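You operate a simulated robot arm through the tools that you are given. There is no shell and no other tool.

You run a simulated robot arm. Do the job below in one go: nothing can be reset, and whatever is moved stays where it is left.

Task
Unstrap mould 58, zero its counter and test it 4 times.
Fine: yellow strap knob loose, strap swung fully open; one press of the zero key, then the test button, so that it shows 4; leave the other fittings alone.

Only the result counts: the job must be done as asked and must still hold three seconds after the hand-in. Knocking over, shifting, dropping, spilling or breaking anything else fails it.

Robot
A 7-joint arm with a two-finger parallel gripper, fixed in place. Base frame: the origin is on the floor under the middle of its stand, x ahead of it, y to its left, z up. Units: m, rad, N and s.
It reaches about 1.479 m from its shoulder. Its first joint turns from -2.897 to 2.897 rad. Payload 4.4 kg.
The tool frame sits at the grasp point between the pads (the TCP): z along the fingers, y along the line on which they close. The tips reach 0.023 m beyond it. The gripper opens to 0.094 m. The fingers are 0.038 m wide and 0.01 m thick; the gripper's body (0.054 by 0.096 m) begins 0.039 m behind the TCP.
Orientation is that of the tool frame in the base frame, as a unit quaternion [w, x, y, z]. With the fingers straight down and closing along the base's y, the tool's x points along the base's -x, its y along +y and its z along -z.

Tools
- The arm moves only by the tool step_arm. Its argument "deltas" is a list of rows, each a list of 7 numbers: the shift along the tool's x, y, z in units of 300 mm (1.0 is 300 mm), then the turn, a rotation vector about the tool's x, y, z in units of 120 degrees (1.0 is 120 degrees), then the closure, from 0 (fully open) to 1 (shut). In form: [[dx, dy, dz, ax, ay, az, jaw], ...]. A call has 1 to 20 rows; each row is the pose to reach, as a shift and turn from the pose commanded when the call began, along the tool's axes at that moment. A call with a number of a shift or a turn outside -1 to 1 is refused whole. A row lasts 0.2 s, in which the tool goes at most 0.05 m and 0.15 rad; a call with a longer step from one row to the next is refused whole, and so is a gripper value outside its range. Where a pose cannot be reached the arm comes as near as it can. A force on the tool above 40 N (or 10 N above the force at the start of the call, whichever is more), or a blocked arm, ends the call early, and 0.2 s more pass. Each finger travels about 0.072 m/s and halts on what it meets, pressing with about 39 N; the grip force reading is that of the motor and also rises with nothing between the fingers. The clock runs only during rows and for 0.2 s after the last one: add rows that repeat a pose to give the fingers time. The reply holds the time, the measured pose of the TCP, the force on the tool along the base axes, the opening and the grip force, in the units named above and with some noise, with the torque about the TCP (base axes, N m) and any sound that the robot's microphone picked up.
- Cameras (640 x 400 px; columns grow to the right, rows downward): "scene" is fixed at [0.3986, 0.5026, 1.3002]; the picture's right is [-0.41, -0.91, 0.00], its down [-0.60, 0.27, -0.76] and it looks along [0.69, -0.31, -0.66] (base axes); focal length 235 px, centre (320, 200). "wrist" rides on the gripper at [0.086, 0.016, -0.075] in the tool frame; the picture's right is [-0.18, 0.98, 0.00], its down [-0.58, -0.11, -0.81] and it looks along [-0.79, -0.15, 0.59] (tool axes); focal length 243 px, centre (320, 200). There is no depth. A picture from a camera that has moved, and an enlarged one, comes with that camera's place and axes in the base frame and with its lens.
- capture(camera): a new picture of that camera. The clock stands still meanwhile.
- zoom(camera, box): a new picture of the part [left, top, right, bottom] of that camera's present view, enlarged. The clock stands still meanwhile.
- close_job(): hands the job in; it is judged then, once.

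Places have to be worked out from the pictures, the camera data and where the tool is seen. Open the gripper and draw the arm clear of the work before you hand the job in, unless the task says otherwise.

The tools are called by a JSON object that holds its "name" and its "arguments". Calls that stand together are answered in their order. step_arm: Moves the arm, as the interface text tells. Its arguments: {"type":"object","properties":{"deltas":{"type":"array"}},"required":["deltas"]} The other tools are called the same way: capture (camera) takes a picture; zoom (camera, box) takes an enlarged picture of a part of a camera's view; close_job () hands the job in.

At the start:

```text
time_s: 0.0
ee_pos: [0.8478, -0.0734, 1.0713]
tool_rot: [0.001, 0.0, 1.0, -0.001]
force: [-1.4, 0.9, -0.1]
ft_torque: [0.0, -0.02, 0.01]
width: 0.094
grasp_force: 0.1
```

scene: 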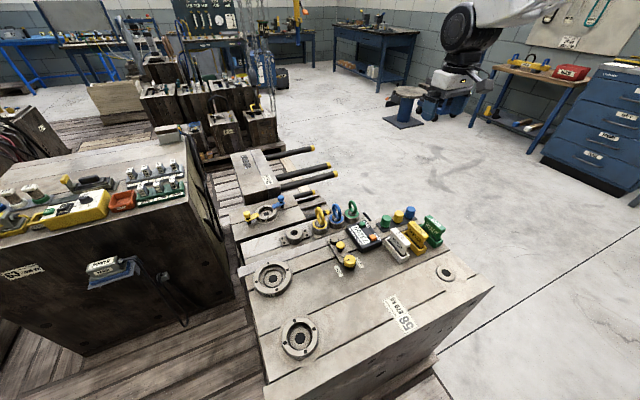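
wrist: 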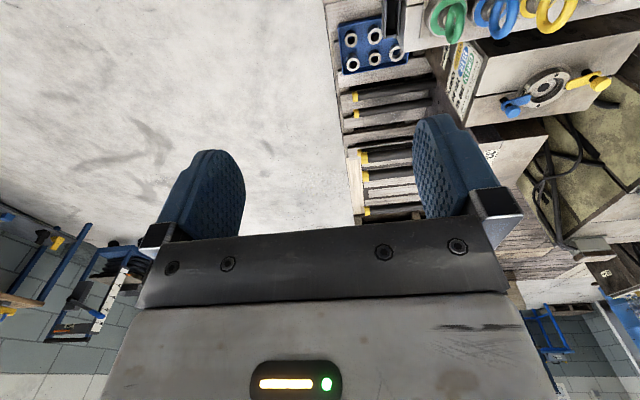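

I start by looking closely at the mould labelled 58 and its surroundings in the scene camera.

{"name": "zoom", "arguments": {"camera": "scene", "box": [220, 180, 500, 355]}}

{"name": "zoom", "arguments": {"camera": "scene", "box": [310, 195, 450, 282]}}

{"name": "zoom", "arguments": {"camera": "scene", "box": [0, 140, 240, 290]}}

{"name": "zoom", "arguments": {"camera": "scene", "box": [220, 140, 350, 260]}}

```text
2.29 times, centred on (360, 268) of scene
camera zoom: at [0.3986, 0.5026, 1.3002], right [-0.41, -0.91, 0.0], down [-0.6, 0.27, -0.76], along [0.69, -0.31, -0.66], focal length 536 px, centre (229, 46)
```

zoom: 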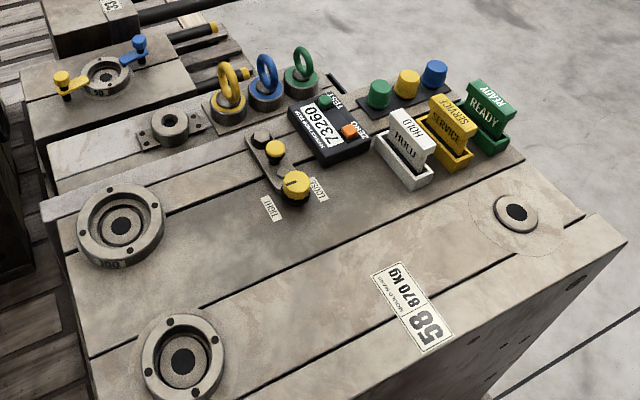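

```text
4.57 times, centred on (380, 238) of scene
camera zoom: at [0.3986, 0.5026, 1.3002], right [-0.41, -0.91, 0.0], down [-0.6, 0.27, -0.76], along [0.69, -0.31, -0.66], focal length 1072 px, centre (46, 24)
```

zoom: 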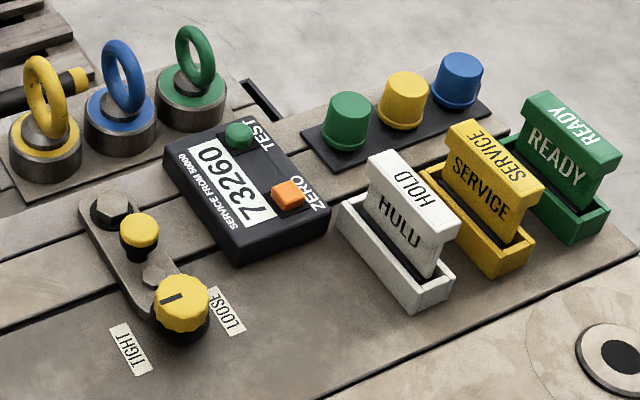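

```text
2.67 times, centred on (120, 215) of scene
camera zoom: at [0.3986, 0.5026, 1.3002], right [-0.41, -0.91, 0.0], down [-0.6, 0.27, -0.76], along [0.69, -0.31, -0.66], focal length 626 px, centre (853, 160)
```

zoom: 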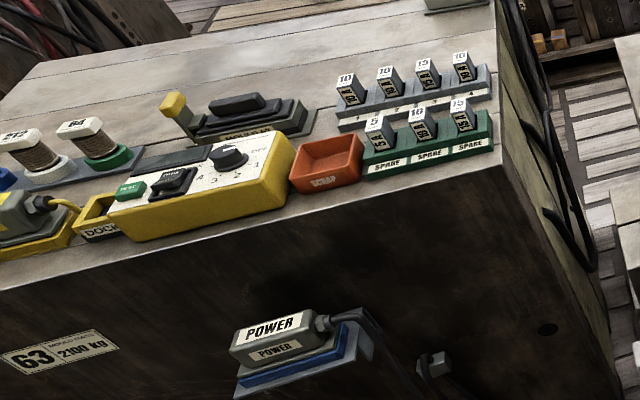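

```text
3.33 times, centred on (285, 200) of scene
camera zoom: at [0.3986, 0.5026, 1.3002], right [-0.41, -0.91, 0.0], down [-0.6, 0.27, -0.76], along [0.69, -0.31, -0.66], focal length 782 px, centre (437, 200)
```

zoom: 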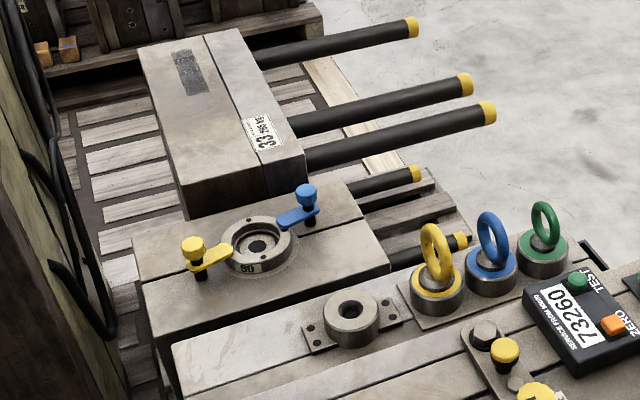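

The mould 58 strap shows a hex pivot bolt, a small yellow handle peg and a yellow knob marked TIGHT/LOOSE. The counter carries a green TEST button and an orange ZERO key. A rough triangulation of the blue eye puts the mould top near z≈0.62 and the knob near (0.76, 0.24), so I move the wrist camera in above it, staying high.

{"name": "step_arm", "arguments": {"deltas": [[0.053, 0.114, 0.05, 0, 0, 0, 0], [0.107, 0.228, 0.1, 0, 0, 0, 0], [0.16, 0.341, 0.15, 0, 0, 0, 0], [0.213, 0.455, 0.2, 0, 0, 0, 0], [0.267, 0.569, 0.25, 0, 0, 0, 0], [0.32, 0.683, 0.3, 0, 0, 0, 0], [0.373, 0.796, 0.35, 0, 0, 0, 0], [0.427, 0.91, 0.4, 0, 0, 0, 0], [0.427, 0.91, 0.4, 0, 0, 0, 0]]}}

```text
time_s: 2.0
ee_pos: [0.7215, 0.1988, 0.9493]
tool_rot: [0.001, 0.0, 1.0, -0.001]
force: [0.6, 0.4, -0.1]
ft_torque: [-0.01, -0.01, 0.0]
width: 0.0937
grasp_force: 0.0
```

The arm arrived at (0.72, 0.20, 0.95) with no contact. I take pictures from both cameras.

{"name": "capture", "arguments": {"camera": "wrist"}}

{"name": "capture", "arguments": {"camera": "scene"}}

```text
taken
camera wrist: at [0.6358, 0.2153, 1.0239], right [0.18, 0.98, 0.0], down [0.58, -0.11, 0.81], along [0.79, -0.15, -0.59], focal length 243 px, centre (320, 200)
```

wrist: 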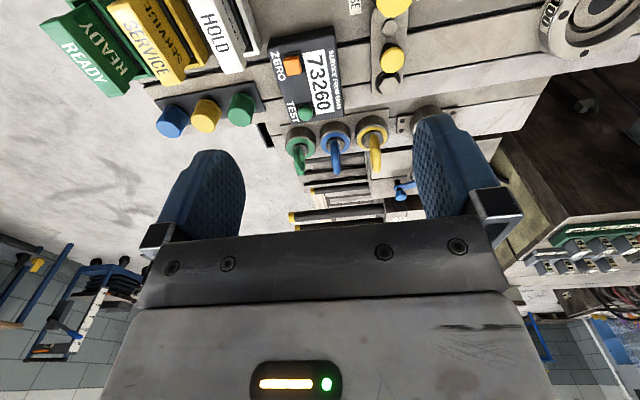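

```text
taken
```

scene: 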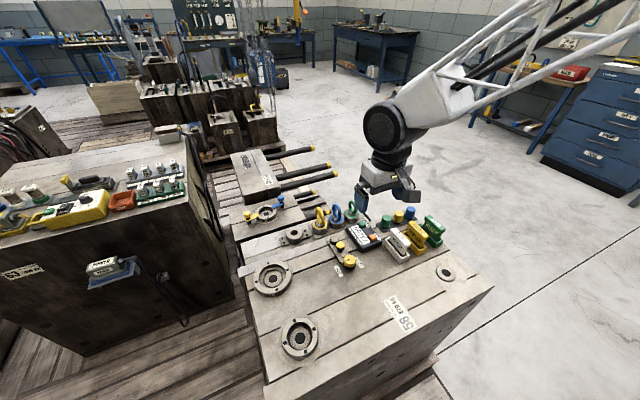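

Triangulating the handle peg gives about (0.77, 0.27, 0.745), higher than I assumed. I back the camera off toward the robot to get the knob, strap and counter fully in view.

{"name": "step_arm", "arguments": {"deltas": [[0.12, 0, 0, 0, 0, 0, 0], [0.24, 0, 0, 0, 0, 0, 0], [0.36, 0, 0, 0, 0, 0, 0], [0.48, 0, 0, 0, 0, 0, 0], [0.48, 0, 0, 0, 0, 0, 0]]}}

{"name": "capture", "arguments": {"camera": "wrist"}}

{"name": "zoom", "arguments": {"camera": "wrist", "box": [240, 0, 480, 150]}}

```text
time_s: 3.2
ee_pos: [0.5778, 0.1979, 0.949]
tool_rot: [0.001, 0.0, 1.0, 0.0]
force: [0.1, -1.0, -0.3]
ft_torque: [-0.03, -0.02, 0.01]
width: 0.094
grasp_force: 0.0
```

```text
taken
camera wrist: at [0.4904, 0.2146, 1.0234], right [0.18, 0.98, 0.0], down [0.58, -0.11, 0.81], along [0.79, -0.15, -0.59], focal length 243 px, centre (320, 200)
```

wrist: 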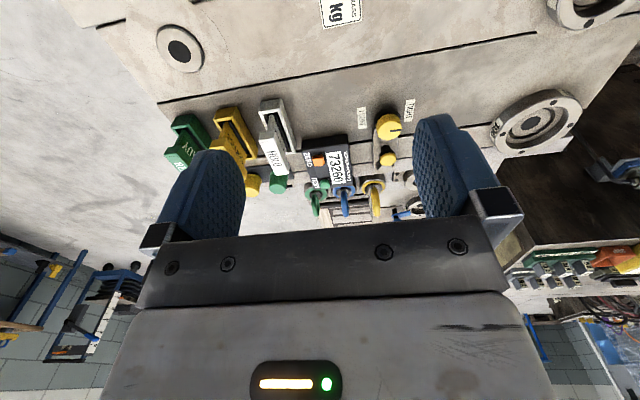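

```text
2.67 times, centred on (360, 75) of wrist
camera zoom: at [0.4904, 0.2146, 1.0234], right [0.18, 0.98, 0.0], down [0.58, -0.11, 0.81], along [0.79, -0.15, -0.59], focal length 647 px, centre (213, 533)
```

zoom: 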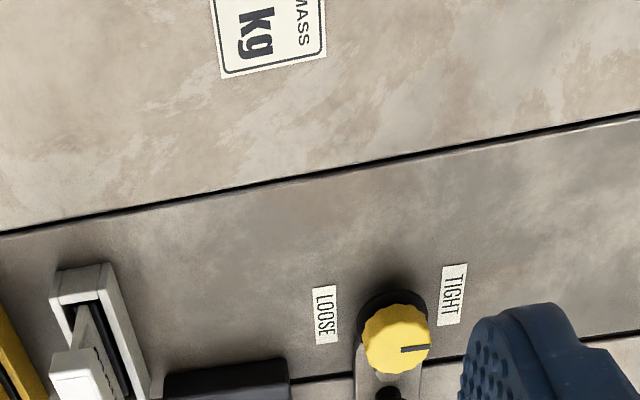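

The knob triangulates to about (0.718, 0.269, 0.735). This view is too grazing, so I go to a middle position a bit higher.

{"name": "step_arm", "arguments": {"deltas": [[-0.12, 0.07, -0.06, 0, 0, 0, 0], [-0.24, 0.14, -0.12, 0, 0, 0, 0], [-0.24, 0.2, -0.18, 0, 0, 0, 0], [-0.24, 0.2, -0.18, 0, 0, 0, 0]]}}

{"name": "capture", "arguments": {"camera": "wrist"}}

{"name": "zoom", "arguments": {"camera": "wrist", "box": [240, 20, 432, 140]}}

```text
time_s: 4.2
ee_pos: [0.649, 0.2602, 1.004]
tool_rot: [0.001, 0.0, 1.0, -0.001]
force: [-0.1, 0.2, 0.3]
ft_torque: [0.02, 0.05, -0.02]
width: 0.0938
grasp_force: 0.2
```

```text
taken
camera wrist: at [0.5623, 0.2749, 1.0786], right [0.18, 0.98, 0.0], down [0.58, -0.11, 0.81], along [0.79, -0.15, -0.59], focal length 243 px, centre (320, 200)
```

wrist: 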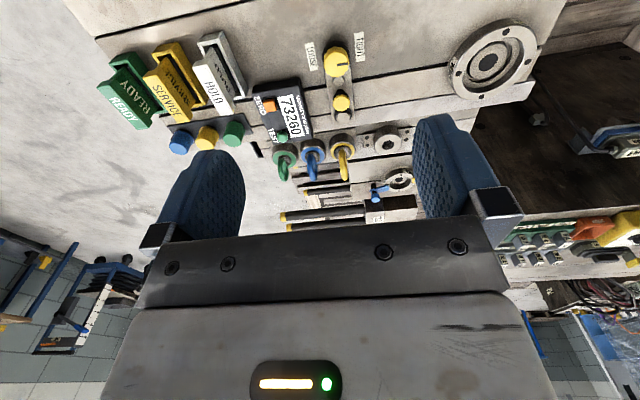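

```text
3.33 times, centred on (336, 80) of wrist
camera zoom: at [0.5623, 0.2749, 1.0786], right [0.18, 0.98, 0.0], down [0.58, -0.11, 0.81], along [0.79, -0.15, -0.59], focal length 809 px, centre (267, 600)
```

zoom: 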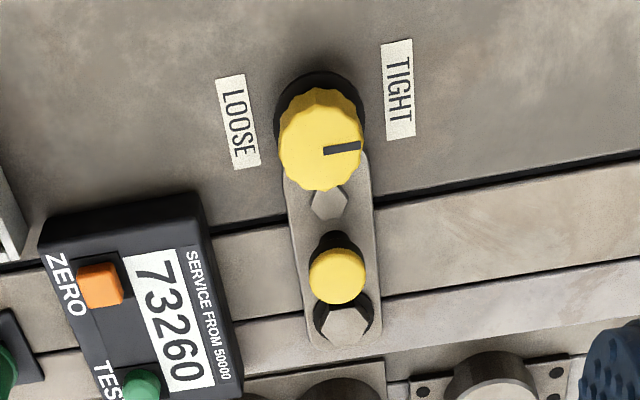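

Clear view now: the pointer sits at TIGHT (+y side), LOOSE is on the −y side, and the strap runs along x from the knob to its pivot bolt. I zoom tighter in both cameras for accurate positions.

{"name": "zoom", "arguments": {"camera": "scene", "box": [324, 234, 372, 274]}}

{"name": "zoom", "arguments": {"camera": "wrist", "box": [296, 30, 376, 130]}}

{"name": "zoom", "arguments": {"camera": "scene", "box": [345, 215, 389, 255]}}

{"name": "zoom", "arguments": {"camera": "wrist", "box": [240, 70, 320, 150]}}

```text
10.00 times, centred on (348, 254) of scene
camera zoom: at [0.3986, 0.5026, 1.3002], right [-0.41, -0.91, 0.0], down [-0.6, 0.27, -0.76], along [0.69, -0.31, -0.66], focal length 2346 px, centre (40, -340)
```

zoom: 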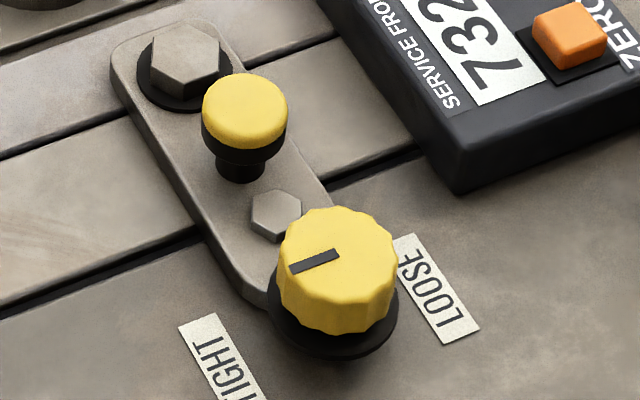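

```text
4.00 times, centred on (336, 80) of wrist
camera zoom: at [0.5623, 0.2749, 1.0786], right [0.18, 0.98, 0.0], down [0.58, -0.11, 0.81], along [0.79, -0.15, -0.59], focal length 970 px, centre (256, 680)
```

zoom: 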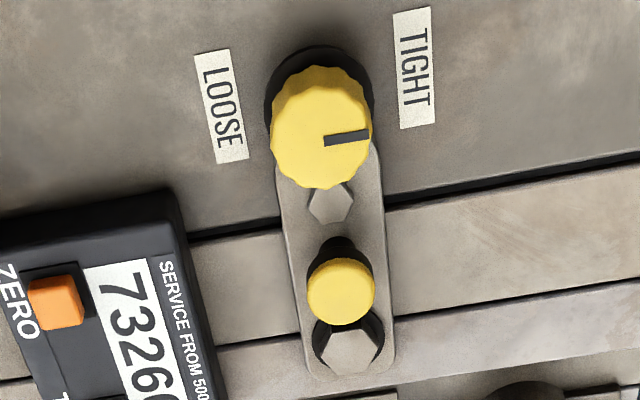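

```text
10.00 times, centred on (367, 235) of scene
camera zoom: at [0.3986, 0.5026, 1.3002], right [-0.41, -0.91, 0.0], down [-0.6, 0.27, -0.76], along [0.69, -0.31, -0.66], focal length 2346 px, centre (-150, -150)
```

zoom: 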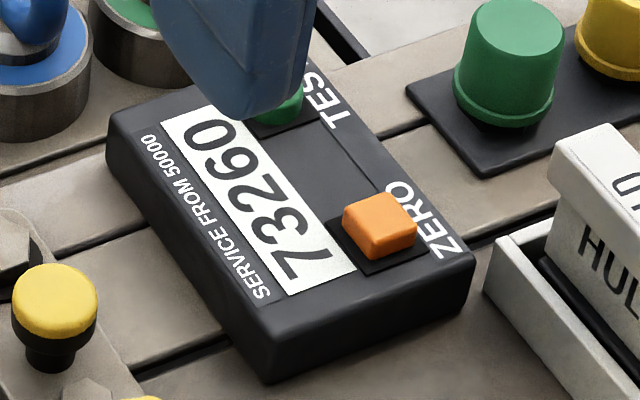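

```text
5.00 times, centred on (280, 110) of wrist
camera zoom: at [0.5623, 0.2749, 1.0786], right [0.18, 0.98, 0.0], down [0.58, -0.11, 0.81], along [0.79, -0.15, -0.59], focal length 1213 px, centre (520, 650)
```

zoom: 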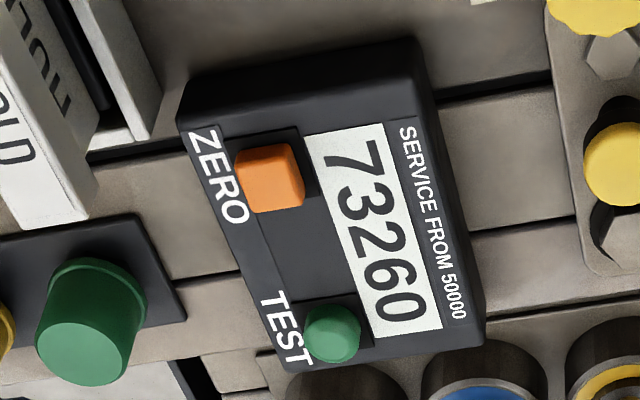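

Good agreement between the cameras: knob top centre ≈ (0.717, 0.268, 0.745), ~33 mm wide; handle peg ≈ (0.773, 0.268, 0.747); pivot bolt ≈ (0.812, 0.267). I go straight over the knob at TCP z=0.80 with the jaw partly closed, then check alignment.

{"name": "step_arm", "arguments": {"deltas": [[-0.057, 0.007, 0.12, 0, 0, 0, 0.1], [-0.114, 0.013, 0.24, 0, 0, 0, 0.2], [-0.17, 0.02, 0.36, 0, 0, 0, 0.3], [-0.227, 0.026, 0.48, 0, 0, 0, 0.36], [-0.227, 0.026, 0.6, 0, 0, 0, 0.36], [-0.227, 0.026, 0.68, 0, 0, 0, 0.36], [-0.227, 0.026, 0.68, 0, 0, 0, 0.36]]}}

{"name": "capture", "arguments": {"camera": "wrist"}}

{"name": "zoom", "arguments": {"camera": "scene", "box": [310, 200, 406, 280]}}

```text
time_s: 5.8
ee_pos: [0.7164, 0.2675, 0.7999]
tool_rot: [0.001, 0.0, 1.0, -0.001]
force: [1.3, 0.1, 0.5]
ft_torque: [0.0, 0.03, -0.06]
width: 0.06
grasp_force: 0.0
```

```text
taken
camera wrist: at [0.6309, 0.283, 0.8741], right [0.18, 0.98, 0.0], down [0.58, -0.11, 0.81], along [0.79, -0.15, -0.59], focal length 243 px, centre (320, 200)
```

wrist: 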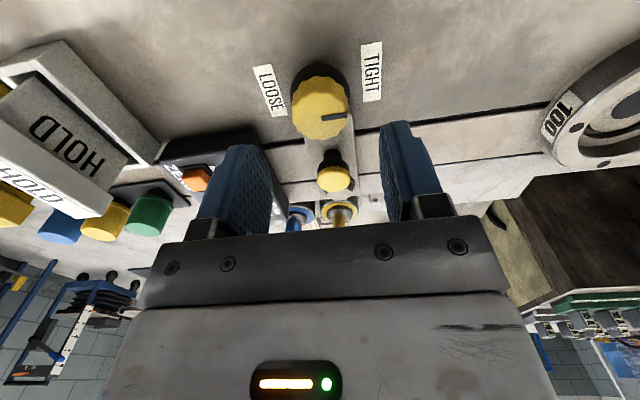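

```text
5.00 times, centred on (358, 240) of scene
camera zoom: at [0.3986, 0.5026, 1.3002], right [-0.41, -0.91, 0.0], down [-0.6, 0.27, -0.76], along [0.69, -0.31, -0.66], focal length 1173 px, centre (130, 0)
```

zoom: 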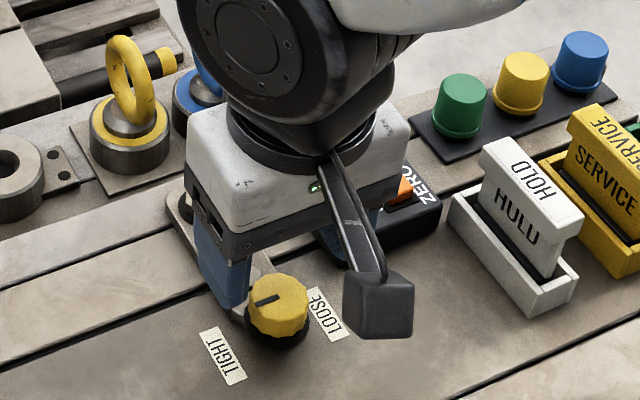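

The knob from this close view again comes out at (0.718, 0.268), so it is centred between the fingers. I descend to z=0.75 so the tips straddle the knob, still open.

{"name": "step_arm", "arguments": {"deltas": [[-0.003, 0.002, 0.06, 0, 0, 0, 0.36], [-0.004, 0.002, 0.12, 0, 0, 0, 0.36], [-0.004, 0.002, 0.167, 0, 0, 0, 0.36], [-0.004, 0.002, 0.167, 0, 0, 0, 0.36]]}}

{"name": "zoom", "arguments": {"camera": "scene", "box": [325, 230, 381, 270]}}

{"name": "capture", "arguments": {"camera": "wrist"}}

```text
time_s: 6.8
ee_pos: [0.7182, 0.2672, 0.7493]
tool_rot: [0.0, 0.0, 1.0, -0.001]
force: [0.2, -0.9, 0.6]
ft_torque: [0.04, 0.0, -0.01]
width: 0.0601
grasp_force: 0.0
```

```text
10.00 times, centred on (353, 250) of scene
camera zoom: at [0.3986, 0.5026, 1.3002], right [-0.41, -0.91, 0.0], down [-0.6, 0.27, -0.76], along [0.69, -0.31, -0.66], focal length 2346 px, centre (-10, -300)
```

zoom: 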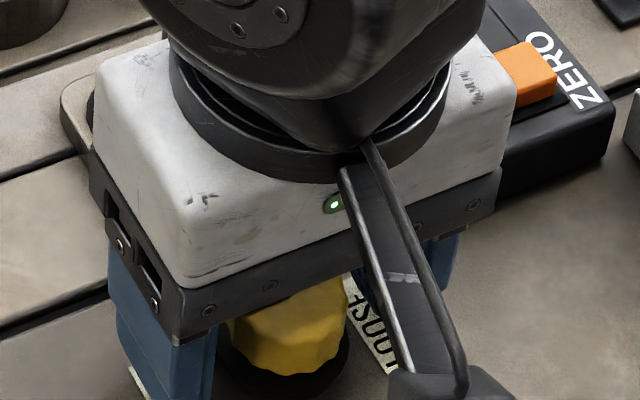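

```text
taken
camera wrist: at [0.6323, 0.2831, 0.8238], right [0.18, 0.98, 0.0], down [0.58, -0.11, 0.81], along [0.79, -0.15, -0.59], focal length 243 px, centre (320, 200)
```

wrist: 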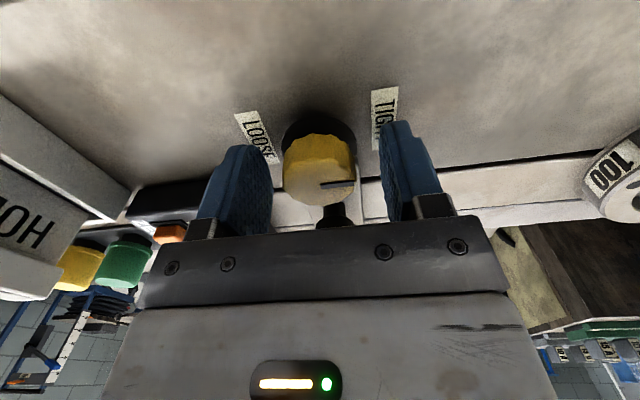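

The fingers sit around the knob with no contact, so I close them.

{"name": "step_arm", "arguments": {"deltas": [[0, 0, 0, 0, 0, 0, 0.6], [0, 0, 0, 0, 0, 0, 0.8], [0, 0, 0, 0, 0, 0, 1.0], [0, 0, 0, 0, 0, 0, 1.0], [0, 0, 0, 0, 0, 0, 1.0]]}}

```text
time_s: 8.0
ee_pos: [0.7191, 0.2681, 0.7484]
tool_rot: [0.002, 0.001, 1.0, -0.001]
force: [-1.8, 32.3, -7.9]
ft_torque: [0.62, -0.43, 0.84]
width: 0.0377
grasp_force: 44.7
```

Gripped at 37.7 mm, but there is a +32 N side force in y, so the knob centre lies slightly to +y of the TCP. I shift 1.5 mm toward +y to balance it.

{"name": "step_arm", "arguments": {"deltas": [[0, 0.0025, 0, 0, 0, 0, 1.0], [0, 0.005, 0, 0, 0, 0, 1.0], [0, 0.005, 0, 0, 0, 0, 1.0]]}}

```text
time_s: 8.8
ee_pos: [0.7183, 0.2688, 0.749]
tool_rot: [0.001, 0.001, 1.0, -0.001]
force: [0.2, 1.3, 0.5]
ft_torque: [-0.2, -0.45, -0.21]
width: 0.0379
grasp_force: 45.1
```

Side force is now balanced, and the knob measures about 38 mm across. I turn it a first 24° anticlockwise seen from above (negative about tool z) and check the response.

{"name": "step_arm", "arguments": {"deltas": [[0, 0, 0, 0, 0, -0.04, 1.0], [0, 0, 0, 0, 0, -0.08, 1.0], [0, 0, 0, 0, 0, -0.12, 1.0], [0, 0, 0, 0, 0, -0.16, 1.0], [0, 0, 0, 0, 0, -0.2, 1.0], [0, 0, 0, 0, 0, -0.2, 1.0]]}}

{"name": "capture", "arguments": {"camera": "wrist"}}

{"name": "zoom", "arguments": {"camera": "scene", "box": [325, 230, 381, 270]}}

```text
time_s: 9.5
ee_pos: [0.7155, 0.2679, 0.7494]
tool_rot: [-0.001, -0.102, 0.995, -0.002]
force: [-4.3, -1.0, 5.8]
ft_torque: [0.01, 0.15, -0.78]
width: 0.0401
grasp_force: 44.8
stopped in row 3: the force on the tool passed its limit at 43 N (the readings are from after the stop); the commanded pose is now the measured one
```

```text
taken
camera wrist: at [0.6296, 0.2656, 0.8237], right [-0.02, 1.0, 0.0], down [0.59, 0.01, 0.81], along [0.81, 0.01, -0.59], focal length 243 px, centre (320, 200)
```

wrist: 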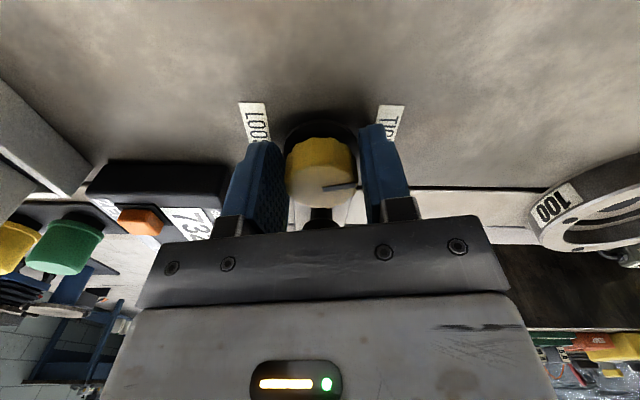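

```text
10.00 times, centred on (353, 250) of scene
camera zoom: at [0.3986, 0.5026, 1.3002], right [-0.41, -0.91, 0.0], down [-0.6, 0.27, -0.76], along [0.69, -0.31, -0.66], focal length 2346 px, centre (-10, -300)
```

zoom: 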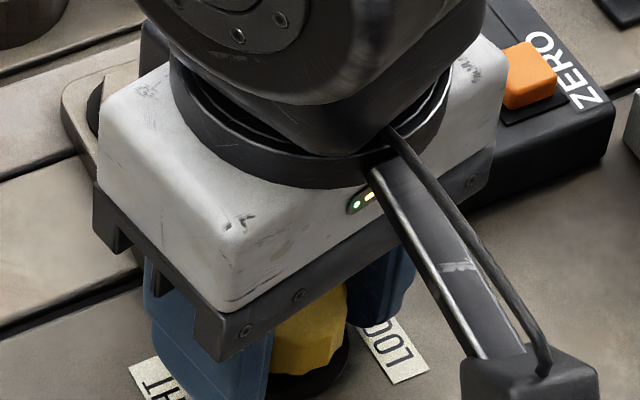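

The stop came at 43 N after about 12° of turn. I zoom in to see whether the pointer actually moved with the fingers or slipped.

{"name": "zoom", "arguments": {"camera": "wrist", "box": [230, 90, 410, 220]}}

```text
3.08 times, centred on (320, 155) of wrist
camera zoom: at [0.6296, 0.2656, 0.8237], right [-0.02, 1.0, 0.0], down [0.59, 0.01, 0.81], along [0.81, 0.01, -0.59], focal length 746 px, centre (320, 338)
```

zoom: 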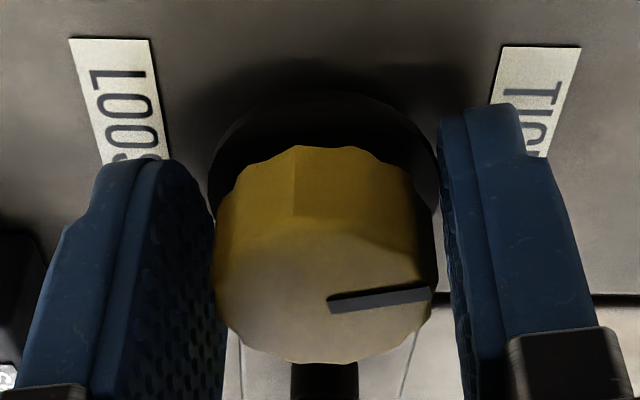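

The pointer did turn ~11° anticlockwise with the fingers, so the direction is right. From the geometry the tips (z 0.726) are biting on the wider dark collar rather than the yellow body (z 0.730–0.745), so I open slightly, raise 6 mm and recentre before gripping again.

{"name": "step_arm", "arguments": {"deltas": [[0, 0, 0, 0, 0, 0, 0.468], [-0.004, 0.001, -0.01, 0, 0, 0, 0.468], [-0.0075, 0.002, -0.02, 0, 0, 0, 0.468], [-0.0075, 0.002, -0.02, 0, 0, 0, 0.468]]}}

{"name": "zoom", "arguments": {"camera": "wrist", "box": [230, 90, 410, 220]}}

```text
time_s: 10.5
ee_pos: [0.7187, 0.2692, 0.7547]
tool_rot: [0.0, -0.102, 0.995, -0.002]
force: [-1.0, 0.5, 0.2]
ft_torque: [0.0, 0.0, -0.02]
width: 0.0499
grasp_force: 0.1
```

```text
3.08 times, centred on (320, 155) of wrist
camera zoom: at [0.6316, 0.2665, 0.8297], right [-0.02, 1.0, 0.0], down [0.59, 0.01, 0.81], along [0.81, 0.01, -0.59], focal length 746 px, centre (320, 338)
```

zoom: 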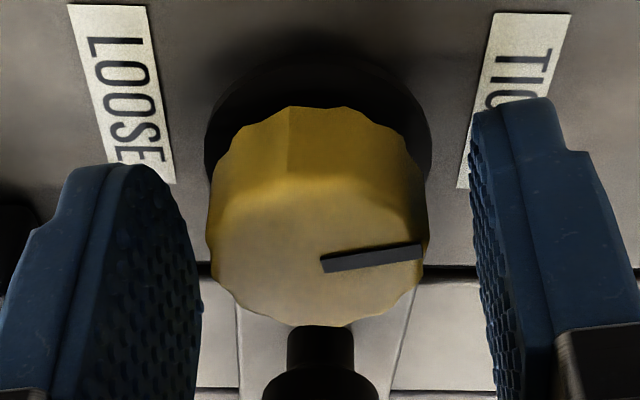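

The fingers are now level with the yellow body and roughly centred. I close to grip just the yellow part and read the side forces.

{"name": "step_arm", "arguments": {"deltas": [[0, 0, 0, 0, 0, 0, 0.6], [0, 0, 0, 0, 0, 0, 0.8], [0, 0, 0, 0, 0, 0, 1.0], [0, 0, 0, 0, 0, 0, 1.0], [0, 0, 0, 0, 0, 0, 1.0]]}}

{"name": "zoom", "arguments": {"camera": "wrist", "box": [230, 90, 410, 220]}}

```text
time_s: 11.9
ee_pos: [0.7184, 0.2695, 0.7545]
tool_rot: [-0.001, -0.103, 0.995, 0.0]
force: [0.2, 12.3, -2.2]
ft_torque: [0.25, -0.08, -0.07]
width: 0.0369
grasp_force: 45.0
stopped in row 5: the force on the tool passed its limit at 41 N (the readings are from after the stop); the commanded pose is now the measured one
```

```text
3.08 times, centred on (320, 155) of wrist
camera zoom: at [0.6313, 0.2674, 0.8296], right [-0.02, 1.0, 0.0], down [0.59, 0.01, 0.81], along [0.81, 0.01, -0.59], focal length 746 px, centre (320, 338)
```

zoom: 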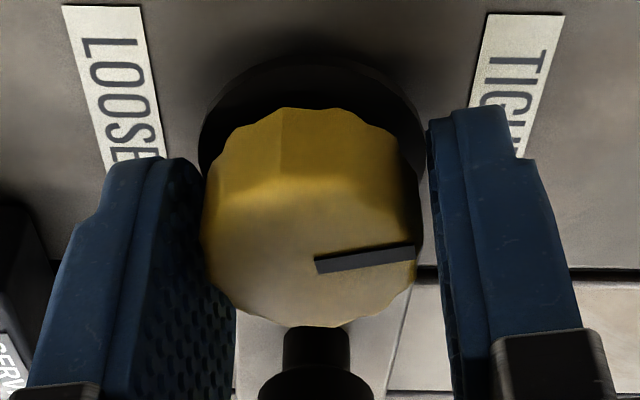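

Gripping the yellow body at 36.9 mm with a 12 N residual toward +y. I nudge 0.5 mm to +y and continue turning anticlockwise in small steps.

{"name": "step_arm", "arguments": {"deltas": [[0, 0.0017, 0, 0, 0, 0, 1.0], [0, 0.0017, 0, 0, 0, -0.03, 1.0], [0, 0.0017, 0, 0, 0, -0.06, 1.0], [0, 0.0017, 0, 0, 0, -0.09, 1.0], [0, 0.0017, 0, 0, 0, -0.12, 1.0], [0, 0.0017, 0, 0, 0, -0.15, 1.0], [0, 0.0017, 0, 0, 0, -0.18, 1.0], [0, 0.0017, 0, 0, 0, -0.21, 1.0]]}}

{"name": "zoom", "arguments": {"camera": "wrist", "box": [230, 90, 410, 220]}}

```text
time_s: 13.1
ee_pos: [0.7182, 0.2719, 0.7549]
tool_rot: [-0.002, -0.227, 0.974, -0.001]
force: [-4.2, 13.5, 1.3]
ft_torque: [0.39, -0.23, -0.07]
width: 0.0367
grasp_force: 46.0
stopped in row 6: the force on the tool passed its limit at 43 N (the readings are from after the stop); the commanded pose is now the measured one
```

```text
3.08 times, centred on (320, 155) of wrist
camera zoom: at [0.634, 0.2471, 0.8297], right [-0.27, 0.96, 0.0], down [0.57, 0.16, 0.8], along [0.78, 0.22, -0.59], focal length 746 px, centre (320, 338)
```

zoom: 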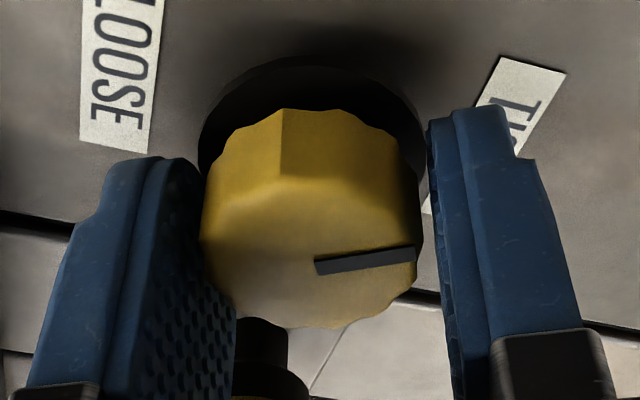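

The knob turns with the fingers (now ~26° total). The side forces at 0°, 12° and 26° all fit a knob axis at about (0.711, 0.269), i.e. ~7 mm nearer the robot than my TCP, so I open slightly, slide along the pads to that axis and regrip.

{"name": "step_arm", "arguments": {"deltas": [[0, 0, 0, 0, 0, 0, 0.5], [0.005, 0.0005, 0, 0, 0, 0, 0.5], [0.013, 0.001, 0, 0, 0, 0, 0.5], [0.02, 0.001, 0, 0, 0, 0, 0.5], [0.025, 0.001, 0, 0, 0, 0, 0.5], [0.025, 0.001, 0, 0, 0, 0, 0.5], [0.025, 0.001, 0, 0, 0, 0, 0.7], [0.025, 0.001, 0, 0, 0, 0, 1.0], [0.025, 0.001, 0, 0, 0, 0, 1.0], [0.025, 0.001, 0, 0, 0, 0, 1.0]]}}

{"name": "zoom", "arguments": {"camera": "wrist", "box": [230, 90, 410, 220]}}

```text
time_s: 15.3
ee_pos: [0.712, 0.2685, 0.7559]
tool_rot: [-0.002, -0.228, 0.974, -0.002]
force: [-0.9, 2.7, 0.0]
ft_torque: [0.11, -0.02, -0.02]
width: 0.037
grasp_force: 45.0
```

```text
3.08 times, centred on (320, 155) of wrist
camera zoom: at [0.6273, 0.2438, 0.8297], right [-0.27, 0.96, 0.0], down [0.57, 0.16, 0.8], along [0.78, 0.22, -0.59], focal length 746 px, centre (320, 338)
```

zoom: 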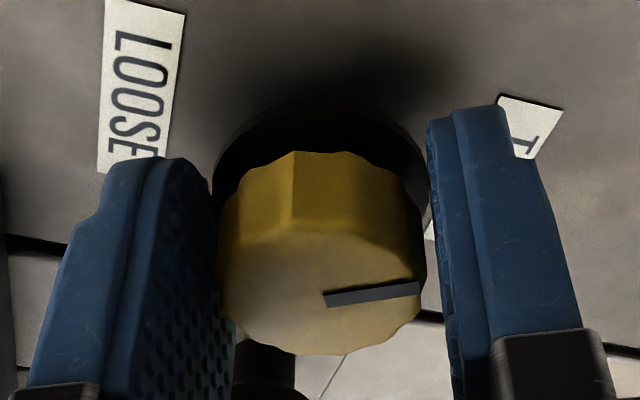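

Balanced at 2.7 N after regripping. I continue turning in small steps and watch which way any side force builds.

{"name": "step_arm", "arguments": {"deltas": [[0, 0, 0, 0, 0, -0.03, 1.0], [0, 0, 0, 0, 0, -0.06, 1.0], [0, 0, 0, 0, 0, -0.09, 1.0], [0, 0, 0, 0, 0, -0.12, 1.0], [0, 0, 0, 0, 0, -0.12, 1.0]]}}

{"name": "zoom", "arguments": {"camera": "wrist", "box": [230, 90, 410, 220]}}

```text
time_s: 16.5
ee_pos: [0.7112, 0.267, 0.7552]
tool_rot: [-0.002, -0.348, 0.938, -0.001]
force: [3.7, 5.5, -4.1]
ft_torque: [0.63, -0.64, 0.0]
width: 0.0366
grasp_force: 45.1
```

```text
3.08 times, centred on (320, 155) of wrist
camera zoom: at [0.6359, 0.2233, 0.8297], right [-0.5, 0.87, 0.0], down [0.51, 0.3, 0.8], along [0.7, 0.4, -0.59], focal length 746 px, centre (320, 338)
```

zoom: 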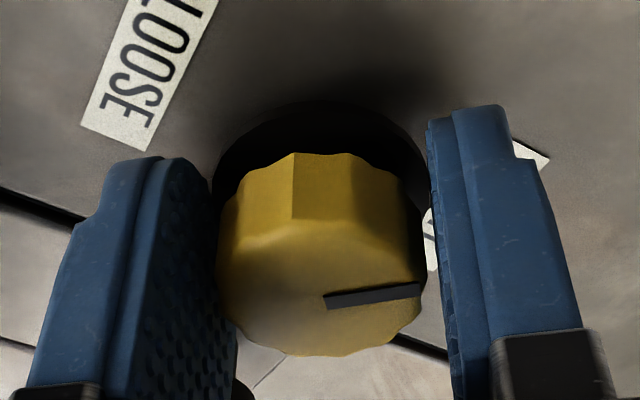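

Turned to ~41° with forces under 7 N, so the axis estimate (0.711, 0.268) is right. I continue to about 95°.

{"name": "step_arm", "arguments": {"deltas": [[0, 0, 0, 0, 0, -0.04, 1.0], [0, 0, 0, 0, 0, -0.08, 1.0], [0, 0, 0, 0, 0, -0.12, 1.0], [0, 0, 0, 0, 0, -0.16, 1.0], [0, 0, 0, 0, 0, -0.2, 1.0], [0, 0, 0, 0, 0, -0.24, 1.0], [0, 0, 0, 0, 0, -0.28, 1.0], [0, 0, 0, 0, 0, -0.32, 1.0], [0, 0, 0, 0, 0, -0.36, 1.0], [0, 0, 0, 0, 0, -0.4, 1.0], [0, 0, 0, 0, 0, -0.44, 1.0], [0, 0, 0, 0, 0, -0.44, 1.0]]}}

{"name": "zoom", "arguments": {"camera": "wrist", "box": [230, 90, 410, 220]}}

{"name": "zoom", "arguments": {"camera": "scene", "box": [310, 200, 406, 280]}}

```text
time_s: 19.1
ee_pos: [0.713, 0.2686, 0.7558]
tool_rot: [0.002, 0.728, -0.685, 0.0]
force: [27.1, -7.5, -15.5]
ft_torque: [-0.24, -0.59, -0.01]
width: 0.0367
grasp_force: 44.3
```

```text
3.08 times, centred on (320, 155) of wrist
camera zoom: at [0.7015, 0.1799, 0.8297], right [-0.99, 0.12, 0.0], down [0.07, 0.59, 0.8], along [0.1, 0.8, -0.59], focal length 746 px, centre (320, 338)
```

zoom: 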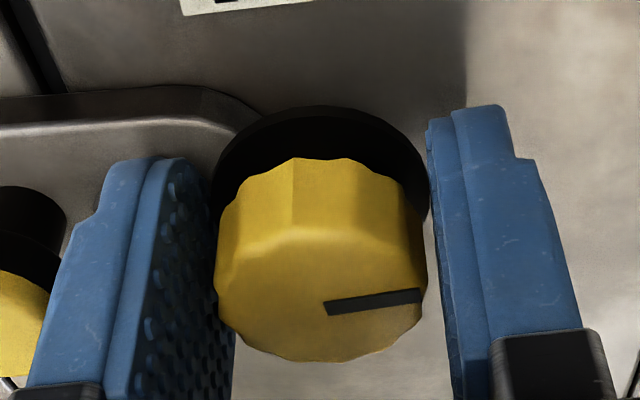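

```text
5.00 times, centred on (358, 240) of scene
camera zoom: at [0.3986, 0.5026, 1.3002], right [-0.41, -0.91, 0.0], down [-0.6, 0.27, -0.76], along [0.69, -0.31, -0.66], focal length 1173 px, centre (130, 0)
```

zoom: 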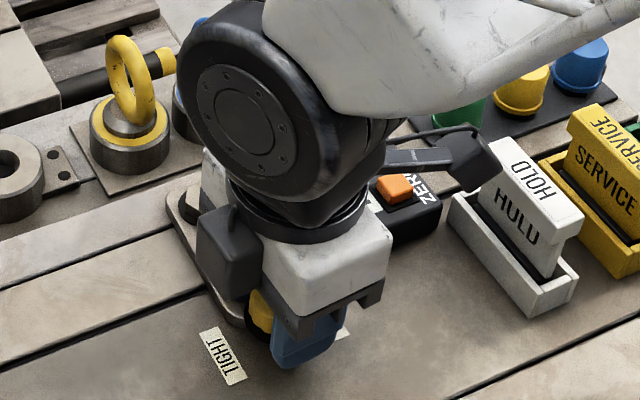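

At ~93° with the pointer still locked to the fingers; a 27 N side force along +x says the axis is ~1.3 mm further +x. I correct that and keep turning to about 140°.

{"name": "step_arm", "arguments": {"deltas": [[0, -0.0025, 0, 0, 0, 0, 1.0], [0, -0.0045, 0, 0, 0, -0.02, 1.0], [0, -0.0045, 0, 0, 0, -0.06, 1.0], [0, -0.0045, 0, 0, 0, -0.1, 1.0], [0, -0.0045, 0, 0, 0, -0.14, 1.0], [0, -0.0045, 0, 0, 0, -0.18, 1.0], [0, -0.0045, 0, 0, 0, -0.22, 1.0], [0, -0.0045, 0, 0, 0, -0.26, 1.0], [0, -0.0045, 0, 0, 0, -0.3, 1.0], [0, -0.0045, 0, 0, 0, -0.34, 1.0], [0, -0.0045, 0, 0, 0, -0.38, 1.0], [0, -0.0045, 0, 0, 0, -0.38, 1.0]]}}

{"name": "zoom", "arguments": {"camera": "wrist", "box": [230, 90, 410, 220]}}

{"name": "capture", "arguments": {"camera": "scene"}}

```text
time_s: 21.7
ee_pos: [0.7124, 0.2678, 0.7547]
tool_rot: [0.001, 0.937, -0.35, -0.001]
force: [-22.9, -10.7, 11.3]
ft_torque: [-0.24, 0.32, 0.01]
width: 0.0365
grasp_force: 45.0
```

```text
3.08 times, centred on (320, 155) of wrist
camera zoom: at [0.7676, 0.1986, 0.8296], right [-0.78, -0.62, 0.0], down [-0.37, 0.47, 0.81], along [-0.5, 0.63, -0.59], focal length 746 px, centre (320, 338)
```

zoom: 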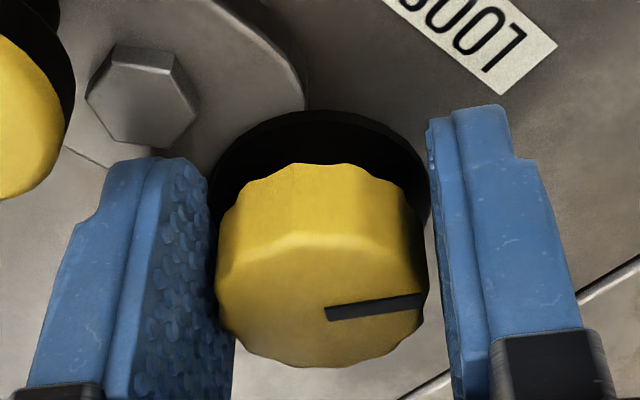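

```text
taken
```

scene: 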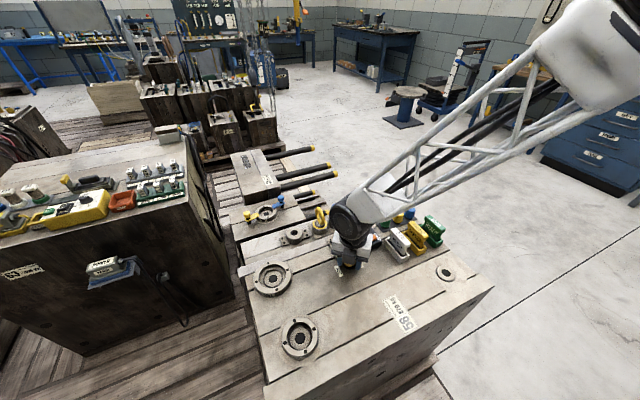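

Now at ~139°, pointer still locked; the label midpoint also confirms the axis at (0.713, 0.268) and that LOOSE is 180° from TIGHT. I correct 1 mm sideways and turn the remaining ~41°.

{"name": "step_arm", "arguments": {"deltas": [[0, 0.002, 0, 0, 0, 0, 1.0], [0, 0.0037, 0, 0, 0, -0.02, 1.0], [0, 0.0037, 0, 0, 0, -0.06, 1.0], [0, 0.0037, 0, 0, 0, -0.1, 1.0], [0, 0.0037, 0, 0, 0, -0.14, 1.0], [0, 0.0037, 0, 0, 0, -0.18, 1.0], [0, 0.0037, 0, 0, 0, -0.22, 1.0], [0, 0.0037, 0, 0, 0, -0.26, 1.0], [0, 0.0037, 0, 0, 0, -0.3, 1.0], [0, 0.0037, 0, 0, 0, -0.34, 1.0], [0, 0.0037, 0, 0, 0, -0.34, 1.0]]}}

{"name": "capture", "arguments": {"camera": "wrist"}}

{"name": "zoom", "arguments": {"camera": "scene", "box": [310, 200, 406, 280]}}

```text
time_s: 23.1
ee_pos: [0.713, 0.2681, 0.7561]
tool_rot: [0.001, 0.983, -0.182, 0.001]
force: [2.7, 11.6, -3.5]
ft_torque: [0.22, 0.14, -0.04]
width: 0.0367
grasp_force: 45.1
stopped in row 6: the force on the tool passed its limit at 41 N (the readings are from after the stop); the commanded pose is now the measured one
```

```text
taken
camera wrist: at [0.7878, 0.2215, 0.8296], right [-0.52, -0.85, 0.0], down [-0.5, 0.31, 0.81], along [-0.69, 0.42, -0.59], focal length 243 px, centre (320, 200)
```

wrist: 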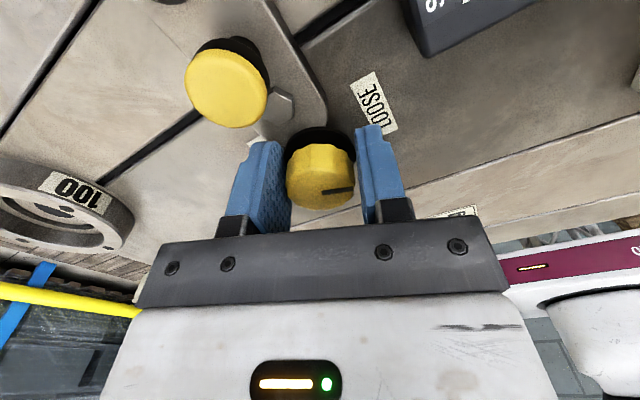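

```text
5.00 times, centred on (358, 240) of scene
camera zoom: at [0.3986, 0.5026, 1.3002], right [-0.41, -0.91, 0.0], down [-0.6, 0.27, -0.76], along [0.69, -0.31, -0.66], focal length 1173 px, centre (130, 0)
```

zoom: 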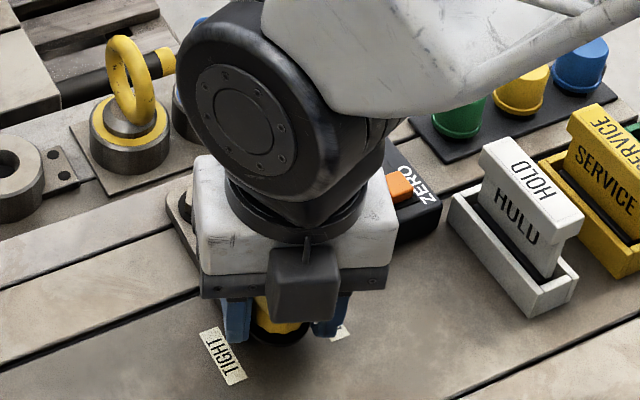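

At 159° a 41 N side stop occurred; the residual shows a 0.6 mm offset along tool −y. I correct it and turn the last ~21°.

{"name": "step_arm", "arguments": {"deltas": [[0, -0.002, 0, 0, 0, 0, 1.0], [0, -0.002, 0, 0, 0, -0.02, 1.0], [0, -0.002, 0, 0, 0, -0.05, 1.0], [0, -0.002, 0, 0, 0, -0.08, 1.0], [0, -0.002, 0, 0, 0, -0.11, 1.0], [0, -0.002, 0, 0, 0, -0.14, 1.0], [0, -0.002, 0, 0, 0, -0.17, 1.0], [0, -0.002, 0, 0, 0, -0.18, 1.0], [0, -0.002, 0, 0, 0, -0.18, 1.0]]}}

{"name": "capture", "arguments": {"camera": "wrist"}}

```text
time_s: 25.1
ee_pos: [0.7134, 0.2679, 0.7556]
tool_rot: [0.001, 1.0, 0.007, 0.0]
force: [4.3, 5.7, -6.9]
ft_torque: [0.16, -0.26, 0.01]
width: 0.0365
grasp_force: 44.6
```

```text
taken
camera wrist: at [0.7995, 0.2525, 0.8295], right [-0.17, -0.99, 0.0], down [-0.58, 0.1, 0.81], along [-0.79, 0.14, -0.59], focal length 243 px, centre (320, 200)
```

wrist: 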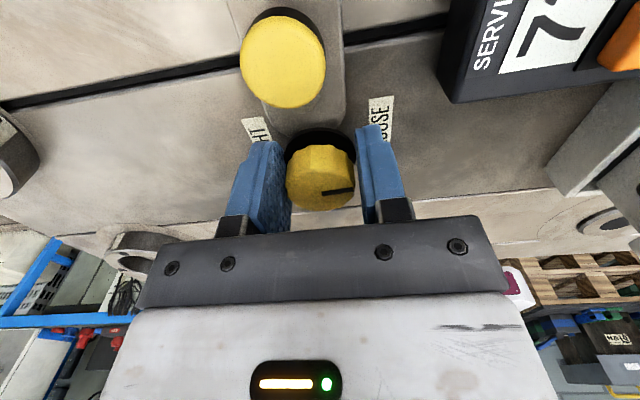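

The tool is at 180.8° and the pointer is still locked to it, so the knob should be at LOOSE. I open the fingers, lift straight up and look.

{"name": "step_arm", "arguments": {"deltas": [[0, 0, 0, 0, 0, 0, 0.45], [0, 0, 0, 0, 0, 0, 0.45], [0, 0, -0.06, 0, 0, 0, 0.45], [0, 0, -0.16, 0, 0, 0, 0.45], [0, 0, -0.28, 0, 0, 0, 0.45], [0, 0, -0.4, 0, 0, 0, 0.45], [0, 0, -0.5, 0, 0, 0, 0.45], [0, 0, -0.5, 0, 0, 0, 0.45]]}}

{"name": "capture", "arguments": {"camera": "wrist"}}

{"name": "zoom", "arguments": {"camera": "scene", "box": [310, 200, 406, 280]}}

```text
time_s: 26.9
ee_pos: [0.7121, 0.2686, 0.9063]
tool_rot: [0.001, 1.0, 0.007, 0.0]
force: [0.3, 0.5, 0.6]
ft_torque: [0.01, 0.01, 0.02]
width: 0.0518
grasp_force: 0.1
```

```text
taken
camera wrist: at [0.799, 0.2526, 0.9806], right [-0.17, -0.98, 0.0], down [-0.58, 0.1, 0.81], along [-0.79, 0.14, -0.59], focal length 243 px, centre (320, 200)
```

wrist: 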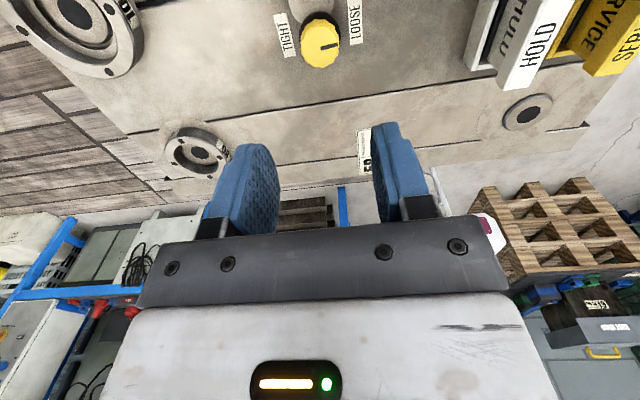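

```text
5.00 times, centred on (358, 240) of scene
camera zoom: at [0.3986, 0.5026, 1.3002], right [-0.41, -0.91, 0.0], down [-0.6, 0.27, -0.76], along [0.69, -0.31, -0.66], focal length 1173 px, centre (130, 0)
```

zoom: 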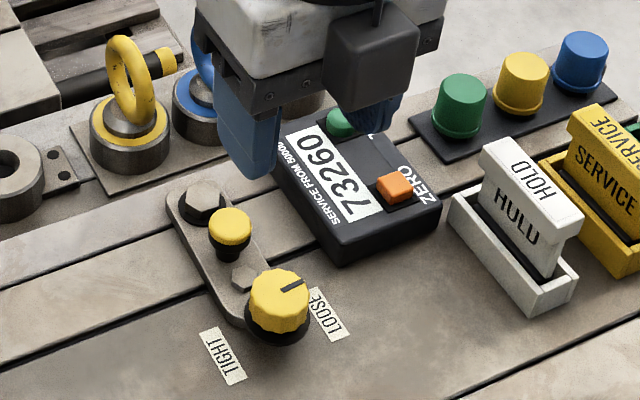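

The pointer now faces LOOSE. I zoom in to verify its angle precisely and get a second fix on the peg and strap.

{"name": "zoom", "arguments": {"camera": "wrist", "box": [264, 0, 376, 70]}}

{"name": "zoom", "arguments": {"camera": "scene", "box": [324, 234, 372, 274]}}

```text
5.71 times, centred on (320, 35) of wrist
camera zoom: at [0.799, 0.2526, 0.9806], right [-0.17, -0.98, 0.0], down [-0.58, 0.1, 0.81], along [-0.79, 0.14, -0.59], focal length 1386 px, centre (320, 1143)
```

zoom: 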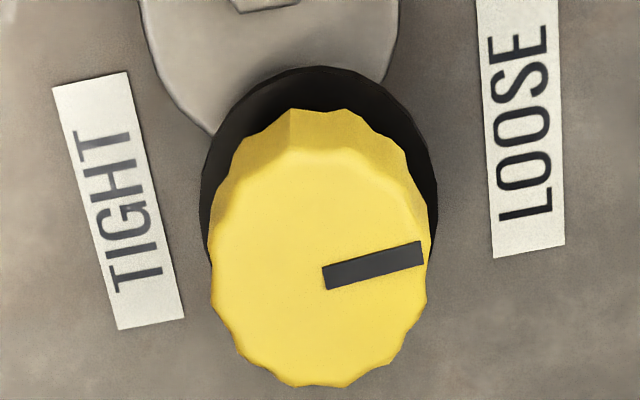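

```text
10.00 times, centred on (348, 254) of scene
camera zoom: at [0.3986, 0.5026, 1.3002], right [-0.41, -0.91, 0.0], down [-0.6, 0.27, -0.76], along [0.69, -0.31, -0.66], focal length 2346 px, centre (40, -340)
```

zoom: 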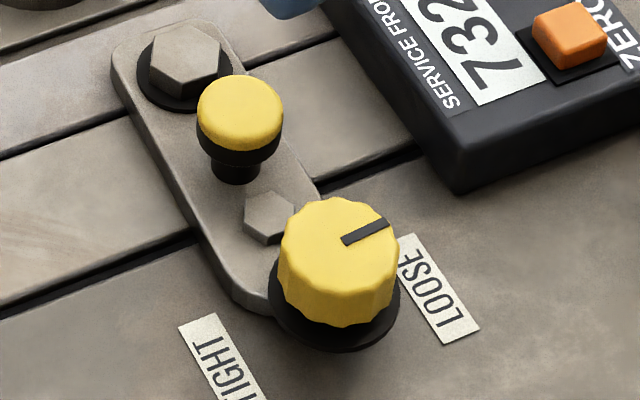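

The knob is loose (pointer ~180° from start) and the strap has already shifted slightly toward +y, so it is free. I move 9 cm toward +x so the camera sees the peg and pivot.

{"name": "step_arm", "arguments": {"deltas": [[0.1, 0, 0, 0, 0, 0, 0.45], [0.2, 0, 0, 0, 0, 0, 0.45], [0.3, 0, 0, 0, 0, 0, 0.45], [0.3, 0, 0, 0, 0, 0, 0.45]]}}

{"name": "capture", "arguments": {"camera": "wrist"}}

{"name": "zoom", "arguments": {"camera": "wrist", "box": [240, 0, 400, 100]}}

```text
time_s: 27.9
ee_pos: [0.803, 0.2707, 0.9046]
tool_rot: [0.0, 1.0, 0.006, 0.0]
force: [0.1, 0.0, -0.3]
ft_torque: [-0.01, 0.0, -0.02]
width: 0.0519
grasp_force: 0.0
```

```text
taken
camera wrist: at [0.8899, 0.2539, 0.98], right [-0.17, -0.98, 0.0], down [-0.58, 0.1, 0.81], along [-0.79, 0.14, -0.59], focal length 243 px, centre (320, 200)
```

wrist: 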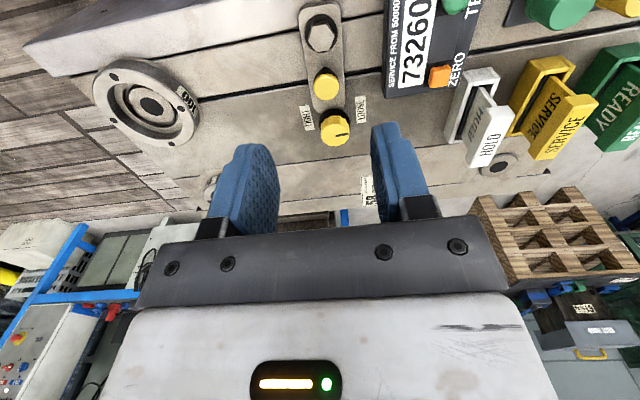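

```text
4.00 times, centred on (320, 50) of wrist
camera zoom: at [0.8899, 0.2539, 0.98], right [-0.17, -0.98, 0.0], down [-0.58, 0.1, 0.81], along [-0.79, 0.14, -0.59], focal length 970 px, centre (320, 800)
```

zoom: 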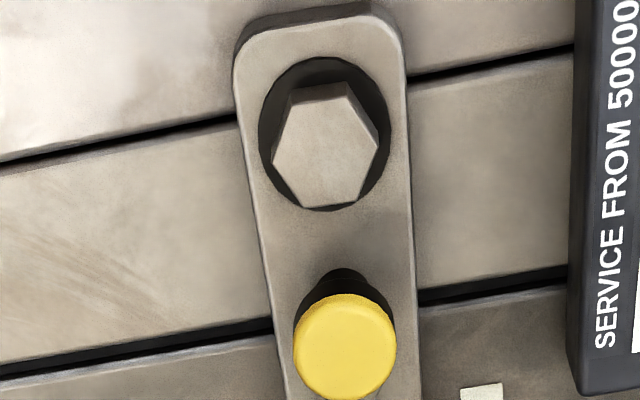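

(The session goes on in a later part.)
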